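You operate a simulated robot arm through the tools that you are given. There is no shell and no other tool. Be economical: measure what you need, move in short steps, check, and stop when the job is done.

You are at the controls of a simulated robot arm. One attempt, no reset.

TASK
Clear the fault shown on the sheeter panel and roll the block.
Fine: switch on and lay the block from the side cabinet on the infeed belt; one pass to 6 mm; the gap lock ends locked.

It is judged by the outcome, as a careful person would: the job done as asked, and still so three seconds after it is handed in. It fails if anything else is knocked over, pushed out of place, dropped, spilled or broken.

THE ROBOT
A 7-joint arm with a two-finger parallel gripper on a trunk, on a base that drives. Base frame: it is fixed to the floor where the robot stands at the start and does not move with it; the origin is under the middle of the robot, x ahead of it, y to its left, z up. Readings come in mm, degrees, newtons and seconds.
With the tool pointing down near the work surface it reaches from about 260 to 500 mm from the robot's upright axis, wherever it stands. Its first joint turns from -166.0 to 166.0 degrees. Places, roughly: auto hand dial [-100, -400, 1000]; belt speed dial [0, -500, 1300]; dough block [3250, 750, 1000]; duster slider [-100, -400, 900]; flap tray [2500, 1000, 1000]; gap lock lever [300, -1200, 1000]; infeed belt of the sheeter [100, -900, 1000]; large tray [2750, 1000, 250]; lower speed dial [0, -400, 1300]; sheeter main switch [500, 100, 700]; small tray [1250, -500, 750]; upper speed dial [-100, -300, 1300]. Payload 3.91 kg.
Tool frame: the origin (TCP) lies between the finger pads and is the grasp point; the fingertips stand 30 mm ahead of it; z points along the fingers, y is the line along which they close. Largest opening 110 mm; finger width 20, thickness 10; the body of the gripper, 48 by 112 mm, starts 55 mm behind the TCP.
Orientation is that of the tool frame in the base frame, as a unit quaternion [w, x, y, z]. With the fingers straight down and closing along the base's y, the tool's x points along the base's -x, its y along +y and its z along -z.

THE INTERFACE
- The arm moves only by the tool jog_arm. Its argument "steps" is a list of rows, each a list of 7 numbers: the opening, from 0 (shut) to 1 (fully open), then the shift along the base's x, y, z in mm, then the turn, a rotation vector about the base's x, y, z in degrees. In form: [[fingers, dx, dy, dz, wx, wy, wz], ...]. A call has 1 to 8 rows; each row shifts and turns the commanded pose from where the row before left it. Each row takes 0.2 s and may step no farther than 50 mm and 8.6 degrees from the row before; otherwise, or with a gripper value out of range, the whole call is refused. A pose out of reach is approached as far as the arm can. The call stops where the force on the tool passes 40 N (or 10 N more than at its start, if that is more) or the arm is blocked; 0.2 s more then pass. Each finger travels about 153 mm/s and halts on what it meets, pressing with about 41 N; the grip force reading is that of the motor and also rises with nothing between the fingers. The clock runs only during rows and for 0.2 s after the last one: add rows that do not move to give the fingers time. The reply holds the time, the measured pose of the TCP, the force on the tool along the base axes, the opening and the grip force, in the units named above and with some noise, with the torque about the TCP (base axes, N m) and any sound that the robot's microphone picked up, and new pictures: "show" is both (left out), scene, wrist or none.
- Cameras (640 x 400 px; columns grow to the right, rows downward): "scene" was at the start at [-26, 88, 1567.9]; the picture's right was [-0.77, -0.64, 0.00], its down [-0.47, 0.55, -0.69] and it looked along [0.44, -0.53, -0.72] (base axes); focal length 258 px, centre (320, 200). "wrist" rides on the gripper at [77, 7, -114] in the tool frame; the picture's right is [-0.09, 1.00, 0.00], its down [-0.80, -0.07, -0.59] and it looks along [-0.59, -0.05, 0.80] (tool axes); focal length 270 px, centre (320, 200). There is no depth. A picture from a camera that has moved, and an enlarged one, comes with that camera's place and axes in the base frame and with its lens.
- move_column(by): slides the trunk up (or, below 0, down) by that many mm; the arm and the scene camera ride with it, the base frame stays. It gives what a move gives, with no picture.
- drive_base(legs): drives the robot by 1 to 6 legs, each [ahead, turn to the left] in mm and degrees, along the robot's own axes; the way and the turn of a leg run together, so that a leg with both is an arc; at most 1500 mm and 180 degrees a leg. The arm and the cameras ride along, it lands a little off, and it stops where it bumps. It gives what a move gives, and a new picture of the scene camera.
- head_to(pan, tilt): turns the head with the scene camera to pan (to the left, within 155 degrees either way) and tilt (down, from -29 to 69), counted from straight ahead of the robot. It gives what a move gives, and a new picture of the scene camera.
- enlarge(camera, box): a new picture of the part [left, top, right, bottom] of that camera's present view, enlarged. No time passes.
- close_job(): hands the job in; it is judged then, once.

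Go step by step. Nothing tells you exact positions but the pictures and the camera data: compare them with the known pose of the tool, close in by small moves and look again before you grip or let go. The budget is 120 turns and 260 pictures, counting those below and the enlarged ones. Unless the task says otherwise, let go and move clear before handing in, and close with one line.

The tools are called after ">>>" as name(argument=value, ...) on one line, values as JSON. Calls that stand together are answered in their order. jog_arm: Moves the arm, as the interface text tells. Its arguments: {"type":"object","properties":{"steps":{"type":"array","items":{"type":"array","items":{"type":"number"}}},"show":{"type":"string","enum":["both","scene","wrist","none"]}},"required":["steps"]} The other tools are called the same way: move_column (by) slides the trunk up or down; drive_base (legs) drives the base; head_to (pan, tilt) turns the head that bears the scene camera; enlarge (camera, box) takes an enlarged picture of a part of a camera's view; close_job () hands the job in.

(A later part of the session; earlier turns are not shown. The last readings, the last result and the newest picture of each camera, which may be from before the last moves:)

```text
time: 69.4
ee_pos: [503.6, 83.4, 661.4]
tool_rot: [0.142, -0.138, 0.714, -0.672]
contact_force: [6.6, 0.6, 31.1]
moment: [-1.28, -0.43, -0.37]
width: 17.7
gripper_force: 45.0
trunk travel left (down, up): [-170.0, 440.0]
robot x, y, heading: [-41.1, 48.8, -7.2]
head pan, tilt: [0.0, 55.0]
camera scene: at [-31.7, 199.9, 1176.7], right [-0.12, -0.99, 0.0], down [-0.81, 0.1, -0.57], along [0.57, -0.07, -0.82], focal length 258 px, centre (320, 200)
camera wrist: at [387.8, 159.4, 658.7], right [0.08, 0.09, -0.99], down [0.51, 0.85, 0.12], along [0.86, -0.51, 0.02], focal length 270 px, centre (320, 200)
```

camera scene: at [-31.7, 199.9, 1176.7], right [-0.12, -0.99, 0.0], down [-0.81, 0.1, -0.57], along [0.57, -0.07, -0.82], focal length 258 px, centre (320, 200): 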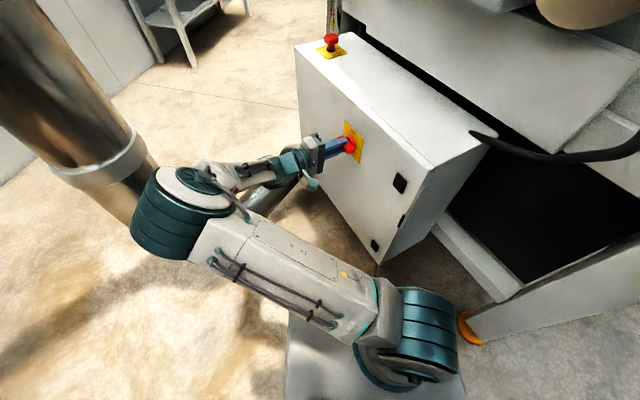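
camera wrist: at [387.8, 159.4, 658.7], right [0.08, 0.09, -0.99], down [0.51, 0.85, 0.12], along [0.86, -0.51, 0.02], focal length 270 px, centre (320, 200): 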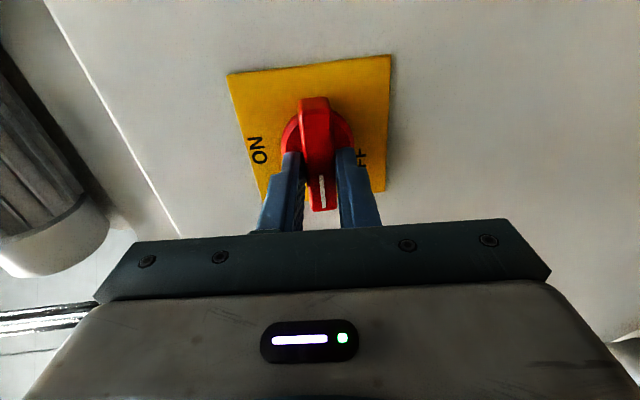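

Bar gripped (17.7 mm). I'll relax the vertical load, then turn clockwise.

>>> jog_arm(steps=[[0, 0, 0, 3, 0, 0, 0], [0, 0, 0, 0, 0, 0, 0]], show="none")

>>> jog_arm(steps=[[0, 0, 0, 0, 2.4, -5.5, 0], [0, 0, 0, 0, 2.4, -5.5, 0], [0, 0, 0, 0, 2.4, -5.5, 0], [0, 0, 0, 0, 2.4, -5.5, 0], [0, 0, 0, 0, 2.4, -5.5, 0]], show="wrist")

```text
time: 70.0
ee_pos: [504.1, 83.2, 662.0]
tool_rot: [0.141, -0.139, 0.716, -0.67]
contact_force: [8.6, -0.7, 21.2]
moment: [-1.12, -0.41, -0.69]
width: 17.6
gripper_force: 45.1
trunk travel left (down, up): [-170.0, 440.0]
robot x, y, heading: [-41.2, 47.3, -7.2]
head pan, tilt: [0.0, 55.0]
```

```text
time: 71.2
ee_pos: [502.8, 82.3, 662.8]
tool_rot: [0.322, 0.04, 0.726, -0.606]
contact_force: [11.5, -5.8, 27.2]
moment: [-1.46, -0.56, 0.32]
width: 17.8
gripper_force: 45.1
trunk travel left (down, up): [-170.0, 440.0]
robot x, y, heading: [-45.2, 51.5, -7.1]
head pan, tilt: [0.0, 55.0]
camera wrist: at [396.4, 163.1, 622.9], right [0.52, 0.29, -0.81], down [0.35, 0.79, 0.51], along [0.78, -0.55, 0.3], focal length 270 px, centre (320, 200)
```

wrist: 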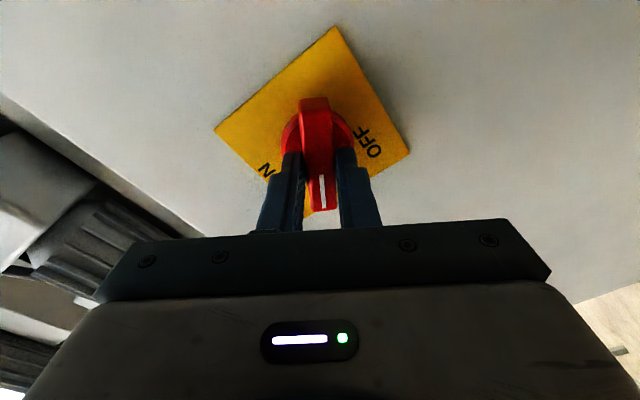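

It's turning. Continuing.

>>> jog_arm(steps=[[0, 0, 0, 3, 2.4, -5.5, 0], [0, -1, 0, 2, 2.4, -5.5, 0], [0, -1, 0, 0, 2.4, -5.5, 0], [0, 0, 0, 0, 2.4, -5.5, 0], [0, 0, 0, 0, 2.4, -5.5, 0], [0, 0, 0, 0, 2.4, -5.5, 0], [0, 0, 0, 0, 2.4, -5.5, 0]], show="wrist")

```text
time: 72.8
ee_pos: [500.3, 81.1, 664.3]
tool_rot: [0.532, 0.284, 0.661, -0.448]
contact_force: [-7.1, -15.0, -19.3]
moment: [-0.37, -0.16, -0.79]
width: 17.7
gripper_force: 44.9
trunk travel left (down, up): [-170.0, 440.0]
robot x, y, heading: [-40.8, 51.0, -7.2]
head pan, tilt: [0.0, 55.0]
camera wrist: at [432.7, 179.8, 591.0], right [0.87, 0.45, -0.21], down [-0.11, 0.58, 0.81], along [0.48, -0.68, 0.55], focal length 270 px, centre (320, 200)
```

wrist: 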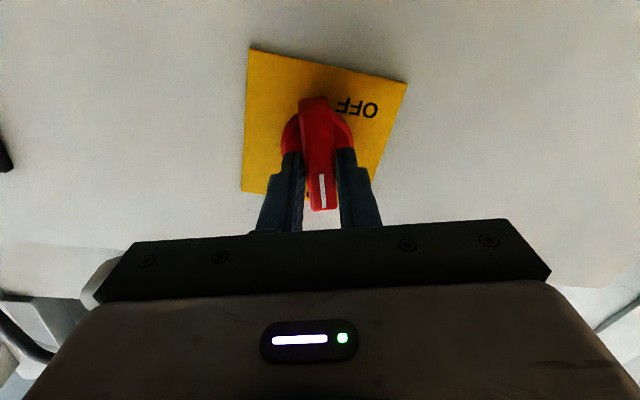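

>>> jog_arm(steps=[[0, 1, 0, -2, 2.4, -5.5, 0], [0, 0, 0, -1, 2.4, -5.5, 0], [0, 0, 0, 0, 2.4, -5.5, 0], [0, 0, 0, 0, 0, 0, 0]], show="wrist")

```text
time: 73.8
ee_pos: [499.4, 80.8, 663.1]
tool_rot: [0.602, 0.378, 0.603, -0.362]
contact_force: [-35.9, -6.1, -14.6]
moment: [-0.81, 0.53, -1.41]
width: 17.7
gripper_force: 44.6
trunk travel left (down, up): [-170.0, 440.0]
robot x, y, heading: [-44.1, 47.7, -7.1]
head pan, tilt: [0.0, 55.0]
camera wrist: at [453.5, 188.5, 586.8], right [0.89, 0.45, 0.1], down [-0.34, 0.48, 0.81], along [0.31, -0.75, 0.58], focal length 270 px, centre (320, 200)
```

wrist: 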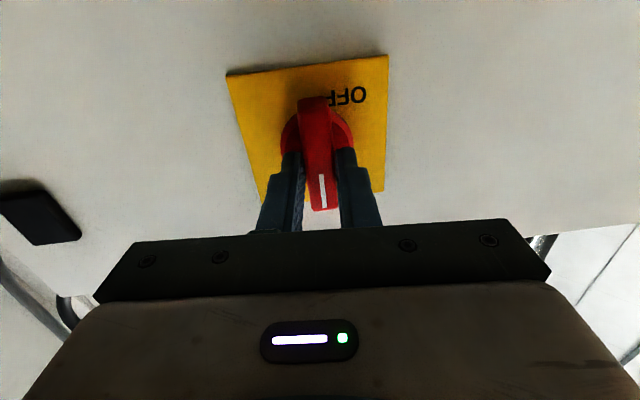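

The bar is now vertical, pointing to ON. I'll release and back off to check.

>>> jog_arm(steps=[[0.3, 0, 0, 0, 0, 0, 0], [0.6, 0, 0, 0, 0, 0, 0], [0.8, -10, 23, 0, 0, 0, 0], [0.8, -16, 36, 0, 0, 0, 0], [0.8, -16, 36, 0, 0, 0, 0]])

```text
time: 75.0
ee_pos: [458.5, 179.1, 659.9]
tool_rot: [0.603, 0.375, 0.604, -0.361]
contact_force: [0.5, 0.2, 0.2]
moment: [0.03, -0.02, 0.02]
width: 88.1
gripper_force: 0.1
trunk travel left (down, up): [-170.0, 440.0]
robot x, y, heading: [-44.9, 50.0, -6.8]
head pan, tilt: [0.0, 55.0]
camera scene: at [-30.1, 199.6, 1176.3], right [-0.12, -0.99, 0.0], down [-0.81, 0.1, -0.57], along [0.57, -0.07, -0.82], focal length 258 px, centre (320, 200)
camera wrist: at [412.6, 286.0, 584.7], right [0.89, 0.45, 0.1], down [-0.34, 0.48, 0.81], along [0.32, -0.75, 0.58], focal length 270 px, centre (320, 200)
```

scene: 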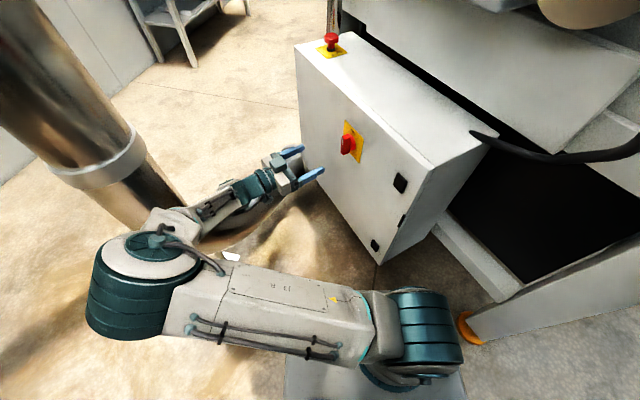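
wrist: 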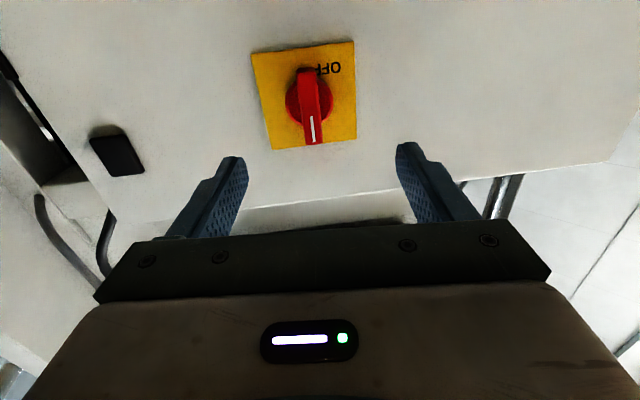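

The switch is ON. Now back off to read the panel.

>>> drive_base(legs=[[-700, 0]])

>>> move_column(by=200)

>>> head_to(pan=-40, tilt=10)

```text
time: 78.9
ee_pos: [-242.5, 267.5, 660.8]
tool_rot: [0.603, 0.375, 0.604, -0.361]
contact_force: [0.5, 0.2, -0.2]
moment: [0.0, 0.0, 0.02]
width: 88.2
gripper_force: 0.1
trunk travel left (down, up): [-170.0, 440.0]
robot x, y, heading: [-748.1, 135.7, -6.8]
head pan, tilt: [0.0, 55.0]
camera scene: at [-731.5, 287.5, 1176.3], right [-0.12, -0.99, 0.0], down [-0.81, 0.1, -0.57], along [0.57, -0.07, -0.82], focal length 258 px, centre (320, 200)
```

scene: 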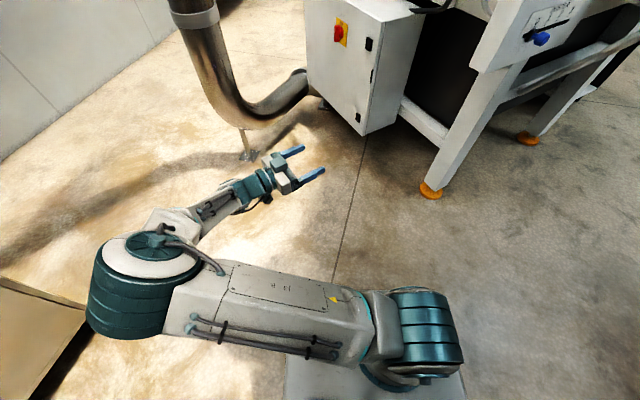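

```text
time: 81.0
ee_pos: [-242.1, 267.4, 861.3]
tool_rot: [0.603, 0.375, 0.604, -0.361]
contact_force: [0.2, -0.3, 0.3]
moment: [0.0, -0.03, -0.02]
width: 87.9
gripper_force: 0.0
trunk travel left (down, up): [-370.0, 240.0]
robot x, y, heading: [-745.6, 136.8, -6.9]
head pan, tilt: [0.0, 55.0]
```

```text
time: 82.2
ee_pos: [-242.8, 266.9, 861.4]
tool_rot: [0.603, 0.376, 0.604, -0.362]
contact_force: [-0.6, 0.5, 0.3]
moment: [-0.04, -0.02, -0.01]
width: 88.1
gripper_force: 0.0
trunk travel left (down, up): [-370.0, 240.0]
robot x, y, heading: [-747.4, 138.2, -7.0]
head pan, tilt: [-40.0, 10.0]
camera scene: at [-739.6, 228.4, 1444.6], right [-0.73, -0.68, 0.0], down [-0.12, 0.13, -0.98], along [0.67, -0.72, -0.17], focal length 258 px, centre (320, 200)
```

scene: 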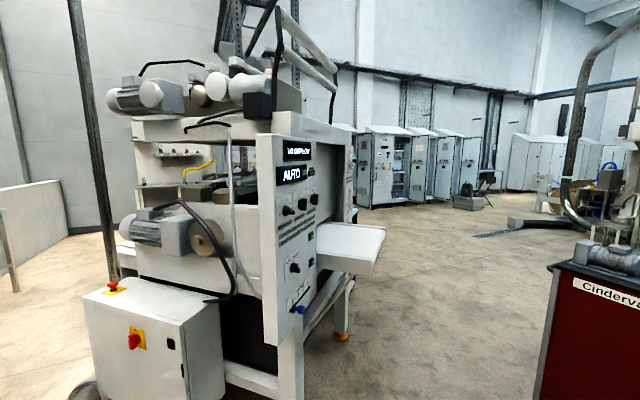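

>>> enlarge(camera="scene", box=[255, 125, 335, 225])

>>> enlarge(camera="scene", box=[265, 205, 345, 325])

>>> enlarge(camera="scene", box=[325, 140, 365, 210])

```text
4.00 times, centred on (295, 175) of scene
camera zoom: at [-739.6, 228.4, 1444.6], right [-0.73, -0.68, 0.0], down [-0.12, 0.13, -0.98], along [0.67, -0.72, -0.17], focal length 1034 px, centre (420, 300)
```

zoom: 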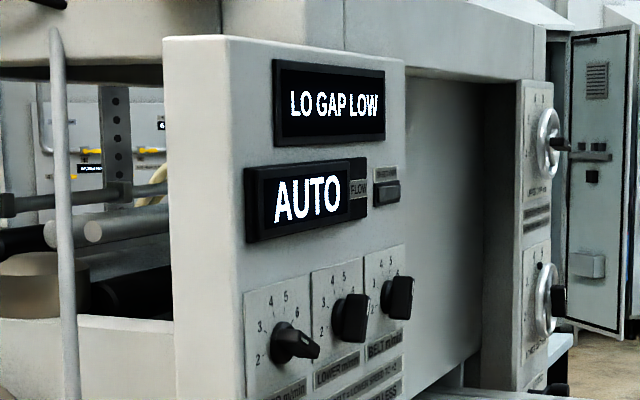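

```text
3.33 times, centred on (305, 265) of scene
camera zoom: at [-739.6, 228.4, 1444.6], right [-0.73, -0.68, 0.0], down [-0.12, 0.13, -0.98], along [0.67, -0.72, -0.17], focal length 862 px, centre (370, -17)
```

zoom: 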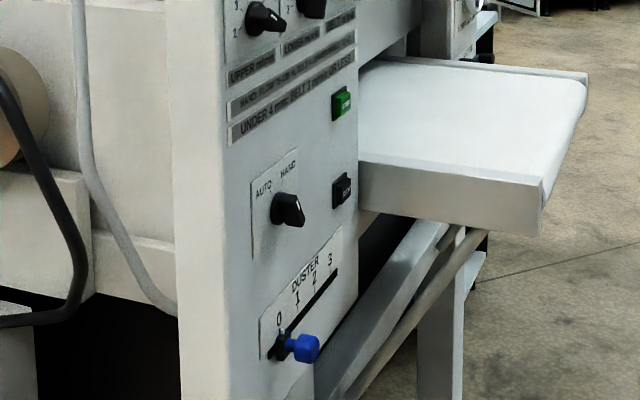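

```text
5.71 times, centred on (345, 175) of scene
camera zoom: at [-739.6, 228.4, 1444.6], right [-0.73, -0.68, 0.0], down [-0.12, 0.13, -0.98], along [0.67, -0.72, -0.17], focal length 1477 px, centre (177, 343)
```

zoom: 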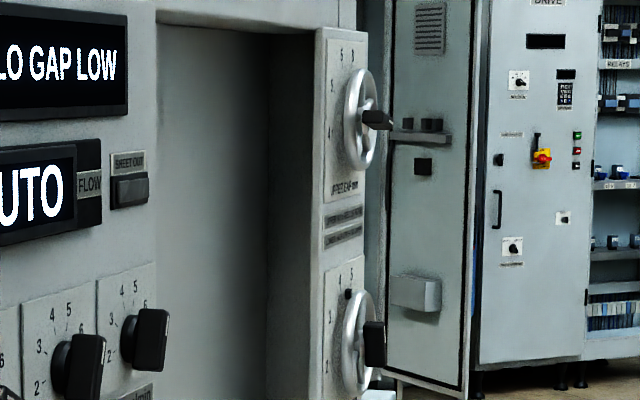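

The fault reads "LO GAP LOW", mode AUTO. I'll go stand in front of the panel and gap wheels to read everything.

>>> drive_base(legs=[[0, -90], [550, 0], [0, 115]])

>>> head_to(pan=-15, tilt=15)

```text
time: 93.8
ee_pos: [-394.3, -76.3, 861.4]
tool_rot: [0.665, 0.24, 0.669, -0.228]
contact_force: [0.1, -0.4, 0.1]
moment: [-0.01, 0.02, -0.03]
width: 88.0
gripper_force: 0.1
trunk travel left (down, up): [-370.0, 240.0]
robot x, y, heading: [-801.9, -404.2, 17.5]
head pan, tilt: [-40.0, 10.0]
camera scene: at [-831.6, -315.7, 1444.7], right [-0.39, -0.92, 0.0], down [-0.16, 0.07, -0.98], along [0.91, -0.38, -0.17], focal length 258 px, centre (320, 200)
```

scene: 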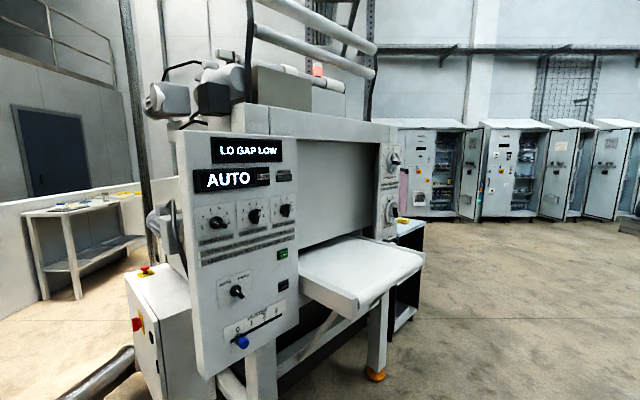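

```text
time: 94.7
ee_pos: [-393.3, -77.0, 861.3]
tool_rot: [0.666, 0.239, 0.67, -0.225]
contact_force: [0.6, 0.8, -0.4]
moment: [0.01, -0.02, 0.0]
width: 88.0
gripper_force: 0.2
trunk travel left (down, up): [-370.0, 240.0]
robot x, y, heading: [-797.5, -404.0, 17.3]
head pan, tilt: [-15.0, 15.0]
camera scene: at [-823.9, -276.2, 1436.6], right [0.04, -1.0, 0.0], down [-0.26, -0.01, -0.97], along [0.97, 0.04, -0.26], focal length 258 px, centre (320, 200)
```

scene: 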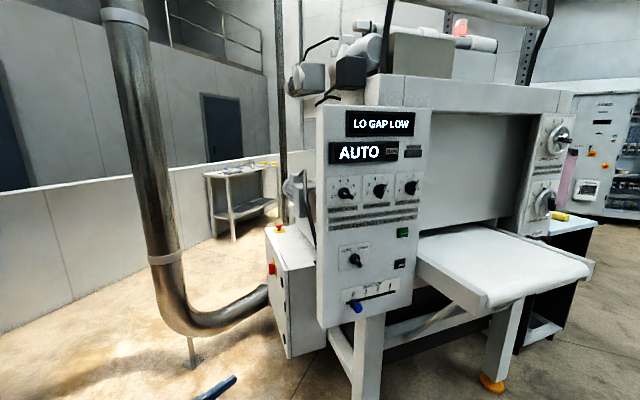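

>>> enlarge(camera="scene", box=[315, 105, 435, 240])

>>> enlarge(camera="scene", box=[320, 165, 425, 225])

>>> enlarge(camera="scene", box=[325, 220, 425, 320])

>>> enlarge(camera="scene", box=[515, 105, 605, 245])

```text
2.96 times, centred on (375, 172) of scene
camera zoom: at [-823.9, -276.2, 1436.6], right [0.04, -1.0, 0.0], down [-0.26, -0.01, -0.97], along [0.97, 0.04, -0.26], focal length 766 px, centre (157, 282)
```

zoom: 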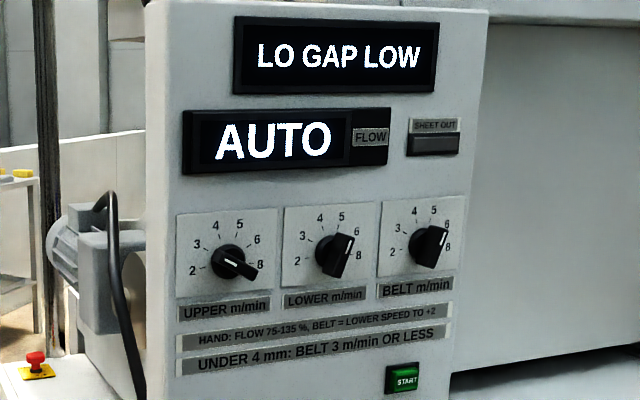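

```text
6.10 times, centred on (372, 195) of scene
camera zoom: at [-823.9, -276.2, 1436.6], right [0.04, -1.0, 0.0], down [-0.26, -0.01, -0.97], along [0.97, 0.04, -0.26], focal length 1576 px, centre (0, 230)
```

zoom: 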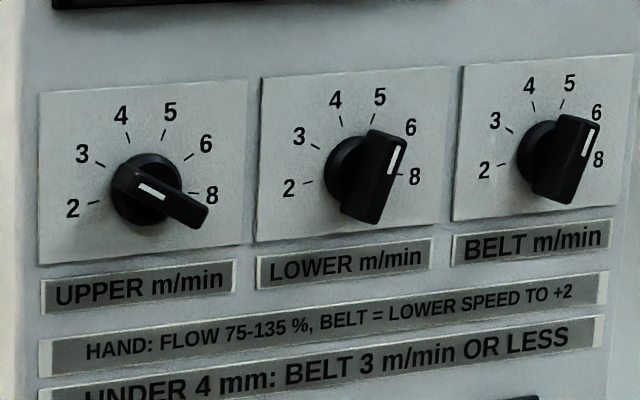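

```text
4.00 times, centred on (375, 270) of scene
camera zoom: at [-823.9, -276.2, 1436.6], right [0.04, -1.0, 0.0], down [-0.26, -0.01, -0.97], along [0.97, 0.04, -0.26], focal length 1034 px, centre (100, -80)
```

zoom: 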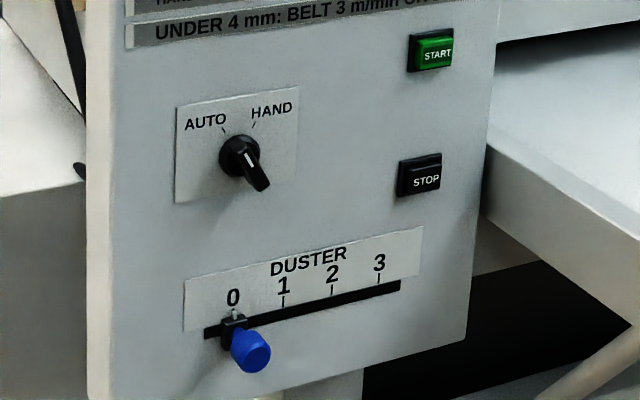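

```text
2.86 times, centred on (560, 175) of scene
camera zoom: at [-823.9, -276.2, 1436.6], right [0.04, -1.0, 0.0], down [-0.26, -0.01, -0.97], along [0.97, 0.04, -0.26], focal length 739 px, centre (-366, 271)
```

zoom: 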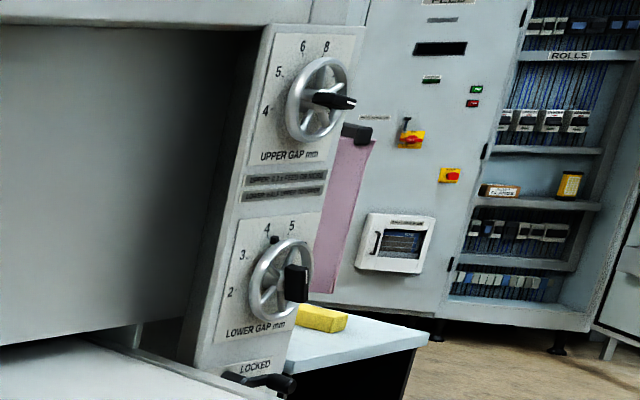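

Notes are visible but I need the gap post readable. I'll drive to face the right-hand post.

>>> drive_base(legs=[[0, -97], [860, 0], [0, 100]])

>>> head_to(pan=-10, tilt=15)

```text
time: 102.5
ee_pos: [-403.0, -1558.2, 863.3]
tool_rot: [0.261, 0.665, 0.252, -0.653]
contact_force: [1.0, 1.1, -0.3]
moment: [0.01, 0.03, -0.03]
width: 88.1
gripper_force: 0.1
trunk travel left (down, up): [-370.0, 240.0]
robot x, y, heading: [-649.6, -1103.9, -82.8]
head pan, tilt: [-15.0, 15.0]
stopped in leg 2: the robot was blocked; the commanded pose is now the measured one
camera scene: at [-522.8, -1102.7, 1436.4], right [-0.99, 0.13, 0.0], down [0.03, 0.26, -0.97], along [-0.13, -0.96, -0.26], focal length 258 px, centre (320, 200)
```

scene: 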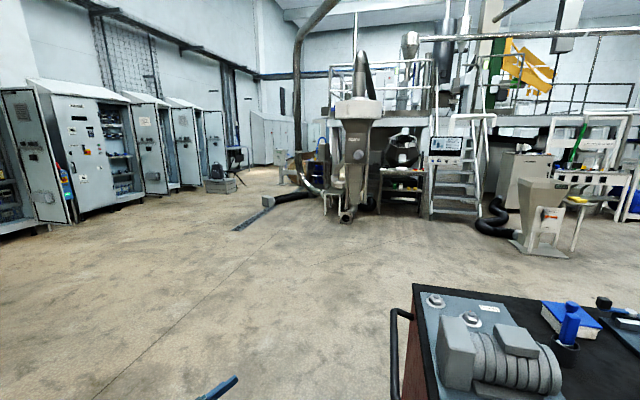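

```text
time: 103.2
ee_pos: [-403.8, -1558.9, 863.1]
tool_rot: [0.262, 0.666, 0.252, -0.652]
contact_force: [-0.7, -0.6, -0.4]
moment: [0.01, 0.01, 0.02]
width: 88.2
gripper_force: 0.1
trunk travel left (down, up): [-370.0, 240.0]
robot x, y, heading: [-646.9, -1105.2, -82.6]
head pan, tilt: [-10.0, 15.0]
camera scene: at [-516.1, -1103.7, 1436.6], right [-1.0, 0.05, 0.0], down [0.01, 0.26, -0.97], along [-0.05, -0.96, -0.26], focal length 258 px, centre (320, 200)
```

scene: 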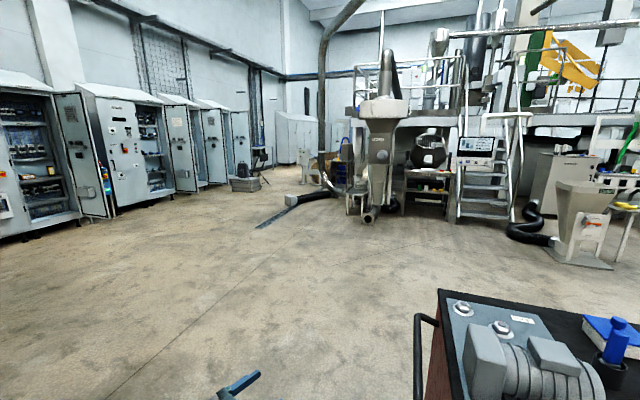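

The base bumped the trolley's near corner; I'll back off slightly and check it, then turn to the post.

>>> drive_base(legs=[[-80, 0], [0, 95]])

>>> head_to(pan=-110, tilt=45)

>>> head_to(pan=-8, tilt=15)

```text
time: 108.2
ee_pos: [-227.2, -749.6, 863.1]
tool_rot: [0.655, 0.271, 0.658, -0.254]
contact_force: [0.0, -0.1, -0.4]
moment: [0.02, 0.01, 0.02]
width: 87.8
gripper_force: 0.0
trunk travel left (down, up): [-370.0, 240.0]
robot x, y, heading: [-660.4, -1027.7, 11.1]
head pan, tilt: [-10.0, 15.0]
camera scene: at [-672.0, -891.5, 1436.6], right [0.02, -1.0, 0.0], down [-0.26, -0.01, -0.97], along [0.97, 0.02, -0.26], focal length 258 px, centre (320, 200)
```

scene: 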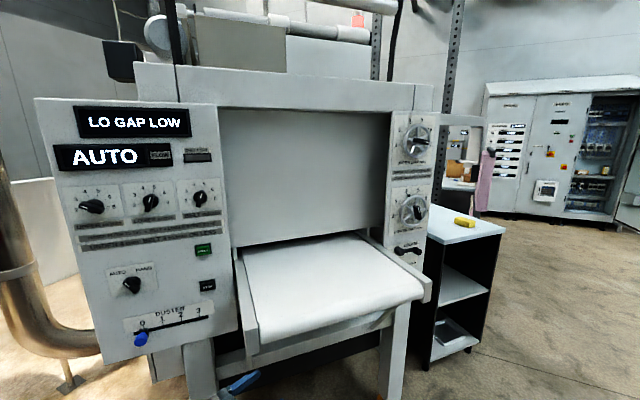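

```text
time: 110.0
ee_pos: [-225.8, -749.8, 862.3]
tool_rot: [0.655, 0.27, 0.658, -0.255]
contact_force: [-0.6, 0.2, -1.1]
moment: [-0.03, -0.02, 0.02]
width: 88.1
gripper_force: 0.0
trunk travel left (down, up): [-370.0, 240.0]
robot x, y, heading: [-663.6, -1025.1, 11.3]
head pan, tilt: [-110.0, 45.0]
camera scene: at [-777.8, -973.8, 1389.8], right [-0.99, 0.15, 0.0], down [0.11, 0.7, -0.71], along [-0.11, -0.7, -0.71], focal length 258 px, centre (320, 200)
```

scene: 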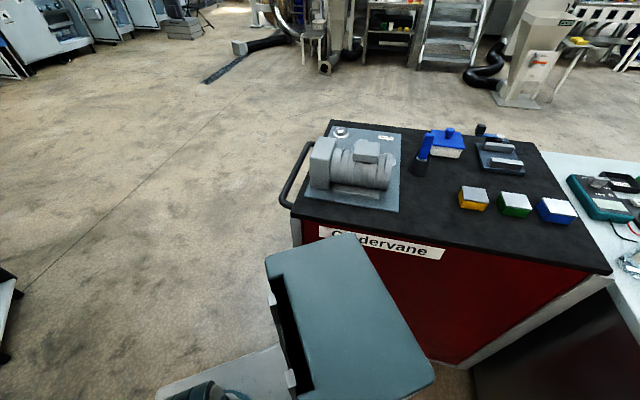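

```text
time: 111.8
ee_pos: [-227.3, -749.9, 861.8]
tool_rot: [0.654, 0.271, 0.658, -0.255]
contact_force: [0.4, -0.6, 0.0]
moment: [-0.03, 0.02, 0.01]
width: 87.9
gripper_force: 0.0
trunk travel left (down, up): [-370.0, 240.0]
robot x, y, heading: [-663.7, -1024.3, 11.1]
head pan, tilt: [-8.0, 15.0]
camera scene: at [-672.1, -888.3, 1436.5], right [0.06, -1.0, 0.0], down [-0.26, -0.01, -0.97], along [0.96, 0.05, -0.26], focal length 258 px, centre (320, 200)
```

scene: 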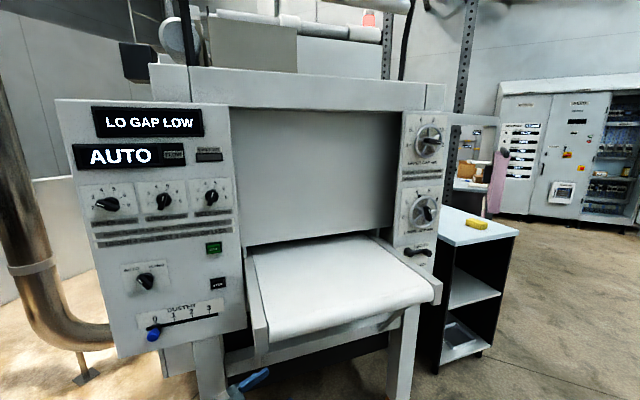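

>>> enlarge(camera="scene", box=[395, 105, 450, 175])

>>> enlarge(camera="scene", box=[395, 160, 450, 230])

>>> enlarge(camera="scene", box=[390, 225, 450, 285])

>>> enlarge(camera="scene", box=[70, 170, 240, 345])

```text
5.71 times, centred on (422, 140) of scene
camera zoom: at [-672.1, -888.3, 1436.5], right [0.06, -1.0, 0.0], down [-0.26, -0.01, -0.97], along [0.96, 0.05, -0.26], focal length 1477 px, centre (-266, 543)
```

zoom: 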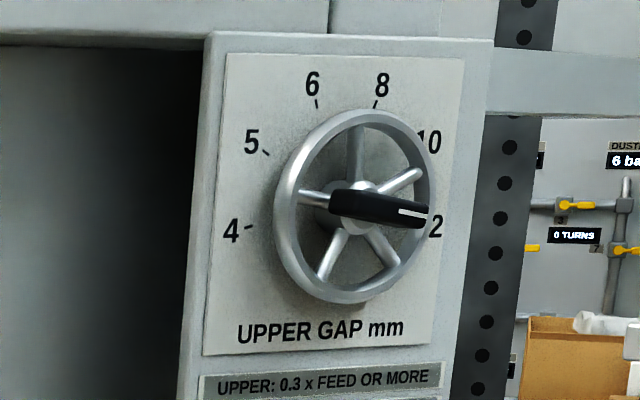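

```text
5.71 times, centred on (422, 195) of scene
camera zoom: at [-672.1, -888.3, 1436.5], right [0.06, -1.0, 0.0], down [-0.26, -0.01, -0.97], along [0.96, 0.05, -0.26], focal length 1477 px, centre (-266, 229)
```

zoom: 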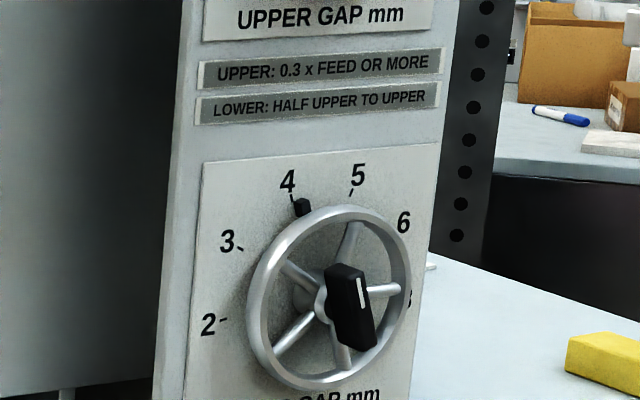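

```text
6.67 times, centred on (420, 255) of scene
camera zoom: at [-672.1, -888.3, 1436.5], right [0.06, -1.0, 0.0], down [-0.26, -0.01, -0.97], along [0.96, 0.05, -0.26], focal length 1723 px, centre (-347, -167)
```

zoom: 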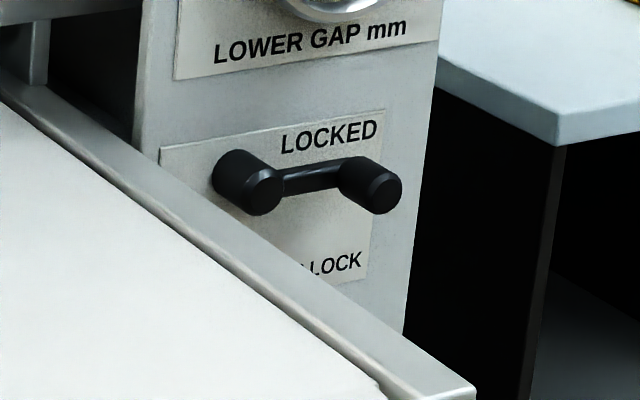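

```text
2.29 times, centred on (155, 258) of scene
camera zoom: at [-672.1, -888.3, 1436.5], right [0.06, -1.0, 0.0], down [-0.26, -0.01, -0.97], along [0.96, 0.05, -0.26], focal length 591 px, centre (697, 69)
```

zoom: 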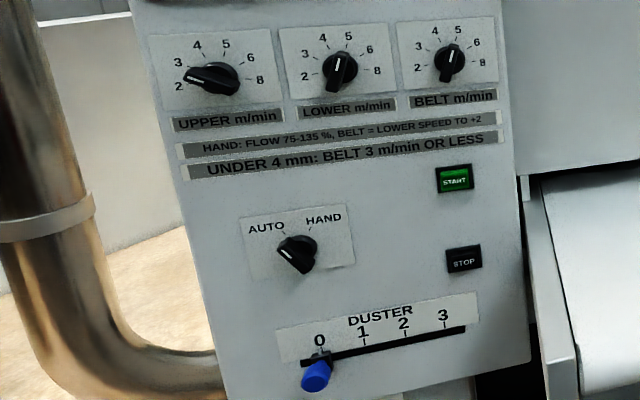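

Rules read: UPPER ≥ 0.3×feed; LOWER = half upper to upper. Upper is at 12 and lower at 4, so the lower gap must go to 6 (lock must be opened and closed again). I'll retract the hand and drive to the right of the post.

>>> jog_arm(steps=[[0.8, -40, -15, 0, 0, 0, 0], [0.8, -40, -15, 0, 0, 0, 0], [0.8, -40, -15, 0, 0, 0, 0]], show="none")

>>> drive_base(legs=[[0, -56], [900, 0]])

```text
time: 112.6
ee_pos: [-347.1, -794.1, 862.2]
tool_rot: [0.655, 0.27, 0.658, -0.255]
contact_force: [0.4, 0.8, 0.2]
moment: [0.0, 0.03, -0.03]
width: 88.0
gripper_force: 0.1
trunk travel left (down, up): [-370.0, 240.0]
robot x, y, heading: [-661.2, -1026.0, 10.9]
head pan, tilt: [-8.0, 15.0]
```

```text
time: 117.7
ee_pos: [-9.7, -1446.6, 859.7]
tool_rot: [-0.455, -0.538, -0.461, 0.54]
contact_force: [-0.4, -0.2, -0.6]
moment: [0.02, -0.03, -0.02]
width: 88.2
gripper_force: 0.0
trunk travel left (down, up): [-370.0, 240.0]
robot x, y, heading: [-364.9, -1317.1, -44.7]
head pan, tilt: [-8.0, 15.0]
stopped in leg 2: the robot was blocked; the commanded pose is now the measured one
camera scene: at [-263.8, -1234.1, 1437.4], right [-0.8, -0.61, 0.0], down [-0.15, 0.21, -0.97], along [0.59, -0.77, -0.26], focal length 258 px, centre (320, 200)
```

scene: 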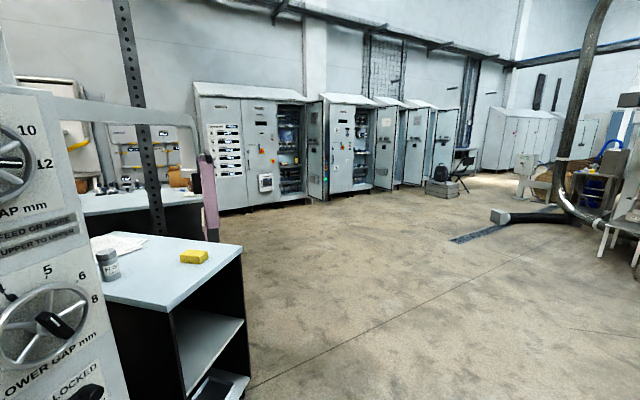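

Blocked — I suspect the elbow met the infeed table. Looking left-down.

>>> head_to(pan=45, tilt=50)

```text
time: 119.0
ee_pos: [-9.4, -1447.4, 859.6]
tool_rot: [-0.456, -0.538, -0.461, 0.538]
contact_force: [-0.3, -0.5, 0.3]
moment: [0.0, -0.03, -0.02]
width: 87.8
gripper_force: 0.0
trunk travel left (down, up): [-370.0, 240.0]
robot x, y, heading: [-368.2, -1316.3, -44.8]
head pan, tilt: [45.0, 50.0]
camera scene: at [-244.0, -1160.2, 1383.6], right [0.01, -1.0, 0.0], down [-0.76, 0.0, -0.65], along [0.65, 0.01, -0.76], focal length 258 px, centre (320, 200)
```

scene: 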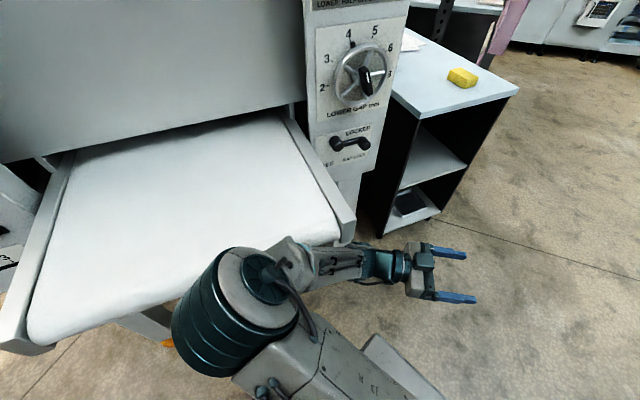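

The elbow is against the table's end. I'll back off and swing the arm to the right so the elbow leads ahead rather than sticking out left.

>>> drive_base(legs=[[-180, 0]])

>>> jog_arm(steps=[[0.8, -32, -38, 0, 0, 0, -6], [0.8, -32, -38, 0, 0, 0, -6], [0.8, -32, -38, 0, 0, 0, -6], [0.8, -32, -38, 0, 0, 0, -6], [0.8, -32, -38, 0, 0, 0, -6], [0.8, -32, -38, 0, 0, 0, -6], [0.8, -32, -38, 0, 0, 0, -6], [0.8, -32, -38, 0, 0, 0, -6]], show="none")

>>> head_to(pan=10, tilt=50)

```text
time: 120.5
ee_pos: [-135.2, -1317.6, 858.8]
tool_rot: [-0.456, -0.537, -0.461, 0.54]
contact_force: [0.0, -0.8, 0.1]
moment: [-0.01, 0.04, -0.04]
width: 88.0
gripper_force: 0.1
trunk travel left (down, up): [-370.0, 240.0]
robot x, y, heading: [-498.5, -1191.4, -44.7]
head pan, tilt: [45.0, 50.0]
camera scene: at [-369.4, -1029.3, 1382.8], right [0.01, -1.0, 0.0], down [-0.77, -0.01, -0.64], along [0.64, 0.0, -0.77], focal length 258 px, centre (320, 200)
```

scene: 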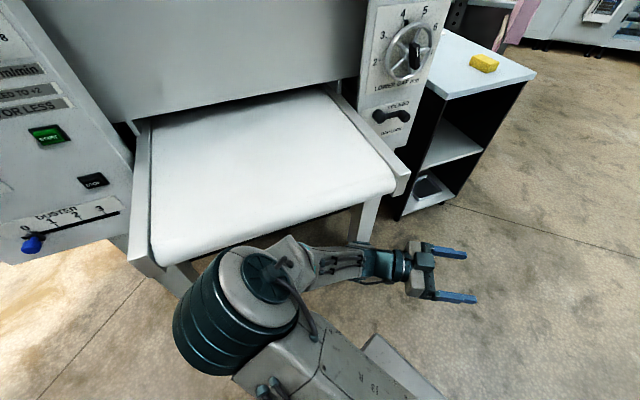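

```text
time: 122.3
ee_pos: [-394.1, -1619.8, 859.9]
tool_rot: [-0.197, -0.678, -0.204, 0.678]
contact_force: [-0.4, 0.2, 0.3]
moment: [0.03, -0.02, -0.02]
width: 88.0
gripper_force: 0.0
trunk travel left (down, up): [-370.0, 240.0]
robot x, y, heading: [-498.8, -1193.2, -44.5]
head pan, tilt: [45.0, 50.0]
```

```text
time: 123.3
ee_pos: [-393.4, -1619.6, 859.0]
tool_rot: [0.197, 0.678, 0.203, -0.678]
contact_force: [-0.8, 0.1, 0.6]
moment: [0.01, 0.0, 0.02]
width: 88.1
gripper_force: 0.1
trunk travel left (down, up): [-370.0, 240.0]
robot x, y, heading: [-497.9, -1192.0, -44.6]
head pan, tilt: [10.0, 50.0]
camera scene: at [-382.9, -1073.7, 1382.8], right [-0.57, -0.82, 0.0], down [-0.63, 0.43, -0.64], along [0.53, -0.36, -0.77], focal length 258 px, centre (320, 200)
```

scene: 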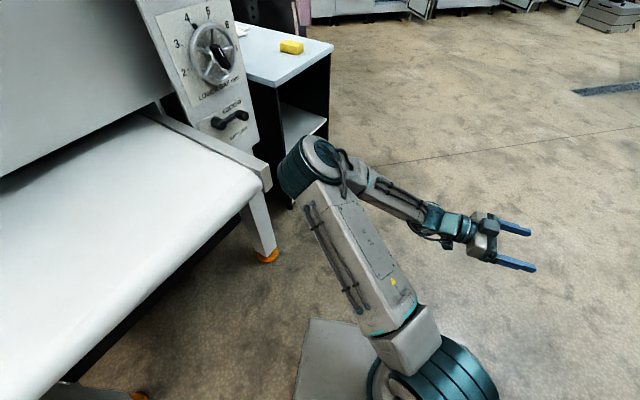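

Now turn right and drive to a waypoint back-right of the post, then face it.

>>> drive_base(legs=[[0, -20], [865, 0], [0, 112]])

>>> head_to(pan=0, tilt=35)

```text
time: 133.6
ee_pos: [289.4, -1841.3, 859.5]
tool_rot: [0.625, 0.324, 0.629, -0.329]
contact_force: [0.6, -0.4, 0.0]
moment: [-0.01, 0.01, 0.01]
width: 88.3
gripper_force: 0.1
trunk travel left (down, up): [-370.0, 240.0]
robot x, y, heading: [-134.5, -1960.7, 47.7]
head pan, tilt: [10.0, 50.0]
camera scene: at [-256.6, -1850.4, 1382.8], right [0.85, -0.53, 0.0], down [-0.41, -0.65, -0.64], along [0.34, 0.54, -0.77], focal length 258 px, centre (320, 200)
```

scene: 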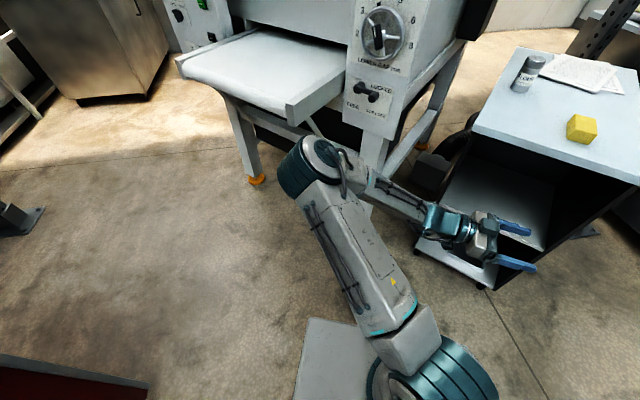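

```text
time: 134.3
ee_pos: [287.7, -1841.4, 858.6]
tool_rot: [0.625, 0.324, 0.629, -0.328]
contact_force: [-1.0, 0.0, -0.6]
moment: [0.0, 0.02, -0.02]
width: 88.1
gripper_force: 0.1
trunk travel left (down, up): [-370.0, 240.0]
robot x, y, heading: [-134.8, -1962.2, 47.8]
head pan, tilt: [0.0, 35.0]
camera scene: at [-238.5, -1850.4, 1404.5], right [0.74, -0.67, 0.0], down [-0.39, -0.42, -0.82], along [0.55, 0.61, -0.57], focal length 258 px, centre (320, 200)
```

scene: 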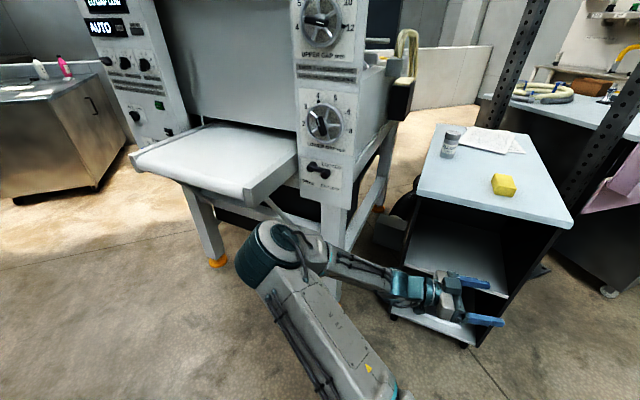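

>>> enlarge(camera="scene", box=[290, 80, 370, 210])

>>> enlarge(camera="scene", box=[285, 0, 375, 70])

```text
3.08 times, centred on (330, 145) of scene
camera zoom: at [-238.5, -1850.4, 1404.5], right [0.74, -0.67, 0.0], down [-0.39, -0.42, -0.82], along [0.55, 0.61, -0.57], focal length 795 px, centre (289, 369)
```

zoom: 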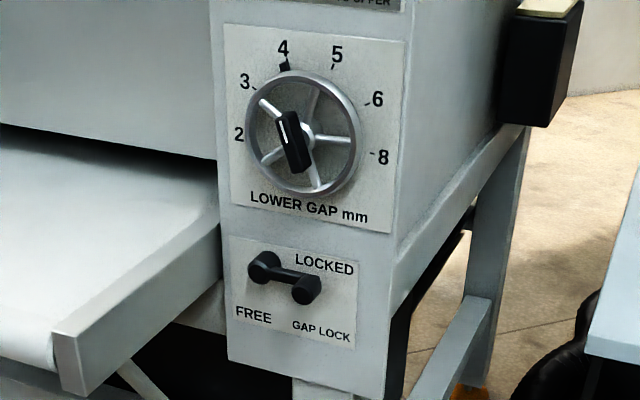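

```text
5.71 times, centred on (330, 35) of scene
camera zoom: at [-238.5, -1850.4, 1404.5], right [0.74, -0.67, 0.0], down [-0.39, -0.42, -0.82], along [0.55, 0.61, -0.57], focal length 1477 px, centre (263, 1143)
```

zoom: 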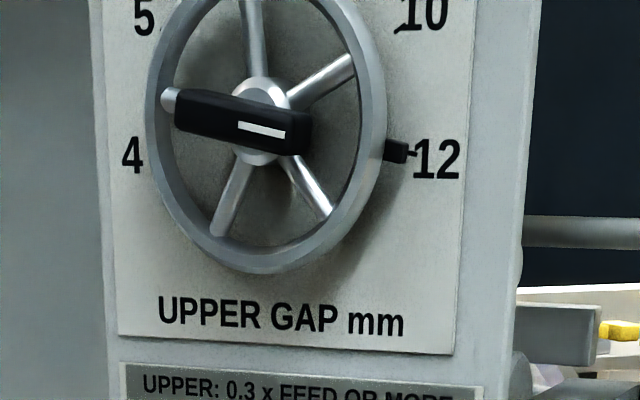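

Clear now: rim pin shows upper 12, lower 4; lever points right = LOCKED, hanging down = FREE. I'll bring the arm to face the post and raise the trunk.

>>> jog_arm(steps=[[0.8, -17, 38, 0, 0, 0, 7.8], [0.8, -17, 38, 0, 0, 0, 7.8], [0.8, -17, 38, 0, 0, 0, 7.8], [0.8, -17, 38, 0, 0, 0, 7.8], [0.8, -17, 38, 0, 0, 0, 7.8], [0.8, -35, 26, 0, 0, 0, 7.8], [0.8, -35, 26, 0, 0, 0, 7.8], [0.8, -35, 26, 0, 0, 0, 7.8]], show="none")

>>> jog_arm(steps=[[0.8, -35, 26, 0, 0, 0, 7.8], [0.8, -35, 26, 0, 0, 0, 7.8]], show="none")

>>> move_column(by=170)

>>> drive_base(legs=[[200, 0]])

```text
time: 136.2
ee_pos: [98.5, -1574.3, 856.6]
tool_rot: [0.705, -0.051, 0.706, 0.044]
contact_force: [0.0, 0.5, -0.3]
moment: [-0.02, -0.03, -0.02]
width: 88.1
gripper_force: 0.1
trunk travel left (down, up): [-370.0, 240.0]
robot x, y, heading: [-135.5, -1960.0, 47.7]
head pan, tilt: [0.0, 35.0]
```

```text
time: 136.8
ee_pos: [27.9, -1522.0, 859.9]
tool_rot: [0.692, -0.145, 0.693, 0.139]
contact_force: [0.7, -0.8, -0.1]
moment: [-0.03, 0.02, 0.02]
width: 87.9
gripper_force: 0.0
trunk travel left (down, up): [-370.0, 240.0]
robot x, y, heading: [-132.9, -1960.1, 47.8]
head pan, tilt: [0.0, 35.0]
```

```text
time: 138.7
ee_pos: [27.7, -1522.4, 1030.5]
tool_rot: [0.692, -0.145, 0.693, 0.139]
contact_force: [-1.2, 0.1, 0.4]
moment: [0.02, -0.01, -0.02]
width: 88.2
gripper_force: 0.0
trunk travel left (down, up): [-540.0, 70.0]
robot x, y, heading: [-135.1, -1960.6, 47.9]
head pan, tilt: [0.0, 35.0]
```

```text
time: 140.3
ee_pos: [165.3, -1371.5, 1030.0]
tool_rot: [0.692, -0.146, 0.693, 0.139]
contact_force: [0.5, -0.1, -0.7]
moment: [0.0, 0.0, 0.04]
width: 88.0
gripper_force: 0.0
trunk travel left (down, up): [-540.0, 70.0]
robot x, y, heading: [-1.5, -1809.3, 47.7]
head pan, tilt: [0.0, 35.0]
camera scene: at [-102.1, -1700.1, 1574.5], right [0.74, -0.67, 0.0], down [-0.39, -0.42, -0.82], along [0.55, 0.61, -0.57], focal length 258 px, centre (320, 200)
```

scene: 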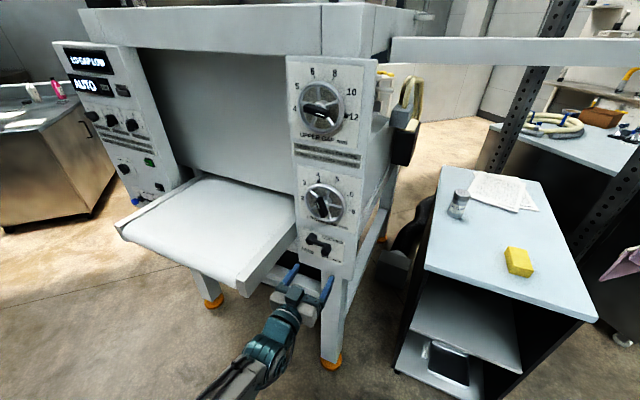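

>>> jog_arm(steps=[[0.8, 0, 0, -40, 0, 0, 0], [0.8, 0, 0, -20, 0, 0, 0]], show="both")

```text
time: 140.9
ee_pos: [163.6, -1372.8, 971.0]
tool_rot: [0.692, -0.146, 0.693, 0.139]
contact_force: [-0.4, 0.8, 0.2]
moment: [-0.01, 0.0, -0.03]
width: 87.9
gripper_force: 0.1
trunk travel left (down, up): [-540.0, 70.0]
robot x, y, heading: [2.4, -1811.1, 47.8]
head pan, tilt: [0.0, 35.0]
camera scene: at [-102.5, -1700.1, 1574.6], right [0.74, -0.67, 0.0], down [-0.39, -0.42, -0.82], along [0.55, 0.61, -0.57], focal length 258 px, centre (320, 200)
camera wrist: at [55.3, -1410.6, 893.2], right [-0.39, 0.92, 0.08], down [-0.52, -0.29, 0.8], along [0.76, 0.27, 0.59], focal length 270 px, centre (320, 200)
```

scene: 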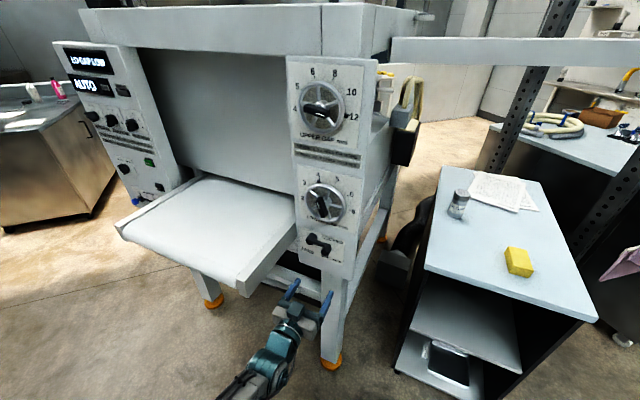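
wrist: 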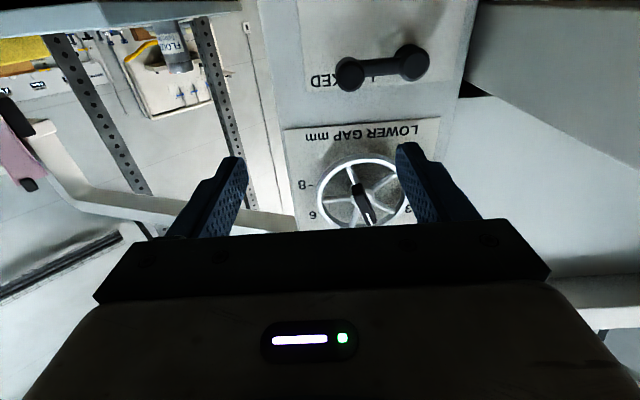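

>>> enlarge(camera="scene", box=[285, 170, 365, 270])

>>> enlarge(camera="wrist", box=[280, 0, 480, 125])

```text
4.00 times, centred on (325, 220) of scene
camera zoom: at [-102.5, -1700.1, 1574.6], right [0.74, -0.67, 0.0], down [-0.39, -0.42, -0.82], along [0.55, 0.61, -0.57], focal length 1034 px, centre (300, 120)
```

zoom: 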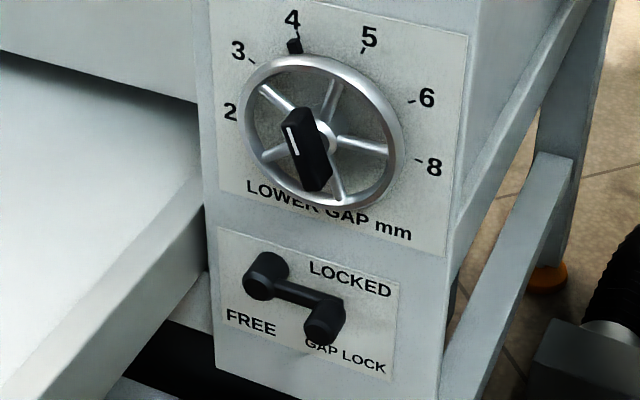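

```text
3.20 times, centred on (380, 62) of wrist
camera zoom: at [55.3, -1410.6, 893.2], right [-0.39, 0.92, 0.08], down [-0.52, -0.29, 0.8], along [0.76, 0.27, 0.59], focal length 865 px, centre (128, 640)
```

zoom: 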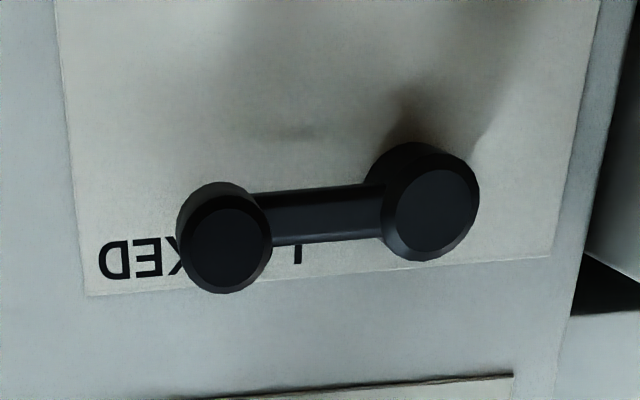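

Handle end at about (304, -1274, 960). I'll roll so the fingers straddle it vertically and move in front of it.

>>> jog_arm(steps=[[0.8, 7, 7, -1.4, -7.5, -3.2, 0], [0.8, 7, 7, -1.4, -7.5, -3.2, 0], [0.8, 7, 7, -1.4, -7.5, -3.2, 0], [0.8, 7, 7, -1.4, -7.5, -3.2, 0], [0.8, 7, 7, -1.4, -7.5, -3.2, 0], [0.8, 7, 7, -1.4, -7.5, -3.2, 0], [0.8, 7, 7, -1.4, -7.5, -3.2, 0], [0.8, 7, 7, -1.4, -7.5, -3.2, 0]], show="none")

>>> jog_arm(steps=[[0.8, 0, 0, 0, -7.5, -3.2, 0], [0.8, 0, 0, 0, -7.5, -3.2, 0], [0.8, 0, 0, 0, -7.5, -3.2, 0], [0.6, 0, 0, 0, 0, 0, 0]])

```text
time: 142.7
ee_pos: [220.1, -1315.1, 959.2]
tool_rot: [0.658, -0.496, 0.505, -0.257]
contact_force: [0.5, 0.6, -0.4]
moment: [0.0, 0.02, 0.02]
width: 87.9
gripper_force: 0.1
trunk travel left (down, up): [-540.0, 70.0]
robot x, y, heading: [2.3, -1810.8, 48.1]
head pan, tilt: [0.0, 35.0]
```

```text
time: 143.7
ee_pos: [221.7, -1315.8, 959.3]
tool_rot: [-0.588, 0.591, -0.389, 0.391]
contact_force: [0.4, 0.7, -0.5]
moment: [-0.03, 0.0, 0.0]
width: 66.1
gripper_force: 0.0
trunk travel left (down, up): [-540.0, 70.0]
robot x, y, heading: [4.0, -1810.5, 48.0]
head pan, tilt: [0.0, 35.0]
camera scene: at [-102.4, -1700.4, 1574.6], right [0.74, -0.67, 0.0], down [-0.39, -0.42, -0.82], along [0.55, 0.61, -0.57], focal length 258 px, centre (320, 200)
camera wrist: at [144.5, -1431.3, 951.9], right [-0.03, 0.08, -1.0], down [-0.86, 0.51, 0.07], along [0.51, 0.86, 0.05], focal length 270 px, centre (320, 200)
```

scene: 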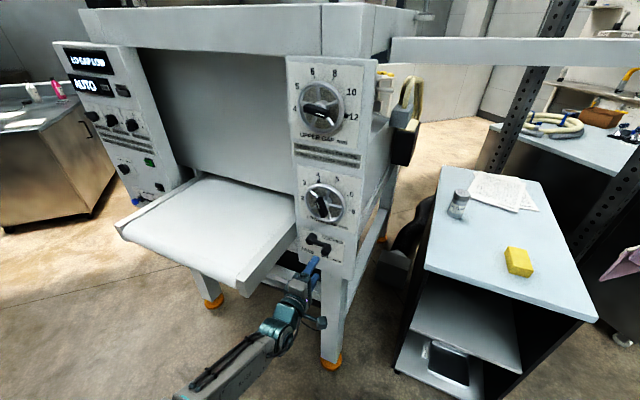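
wrist: 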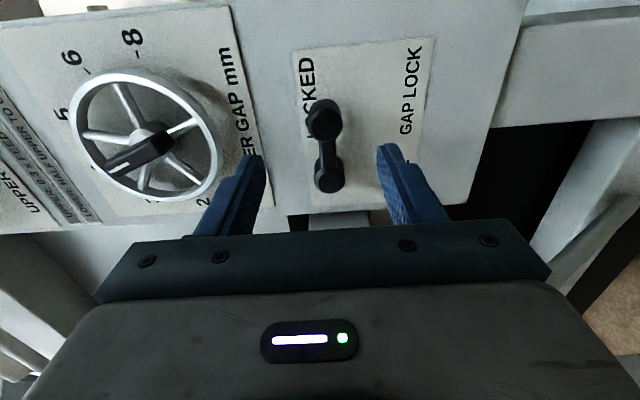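

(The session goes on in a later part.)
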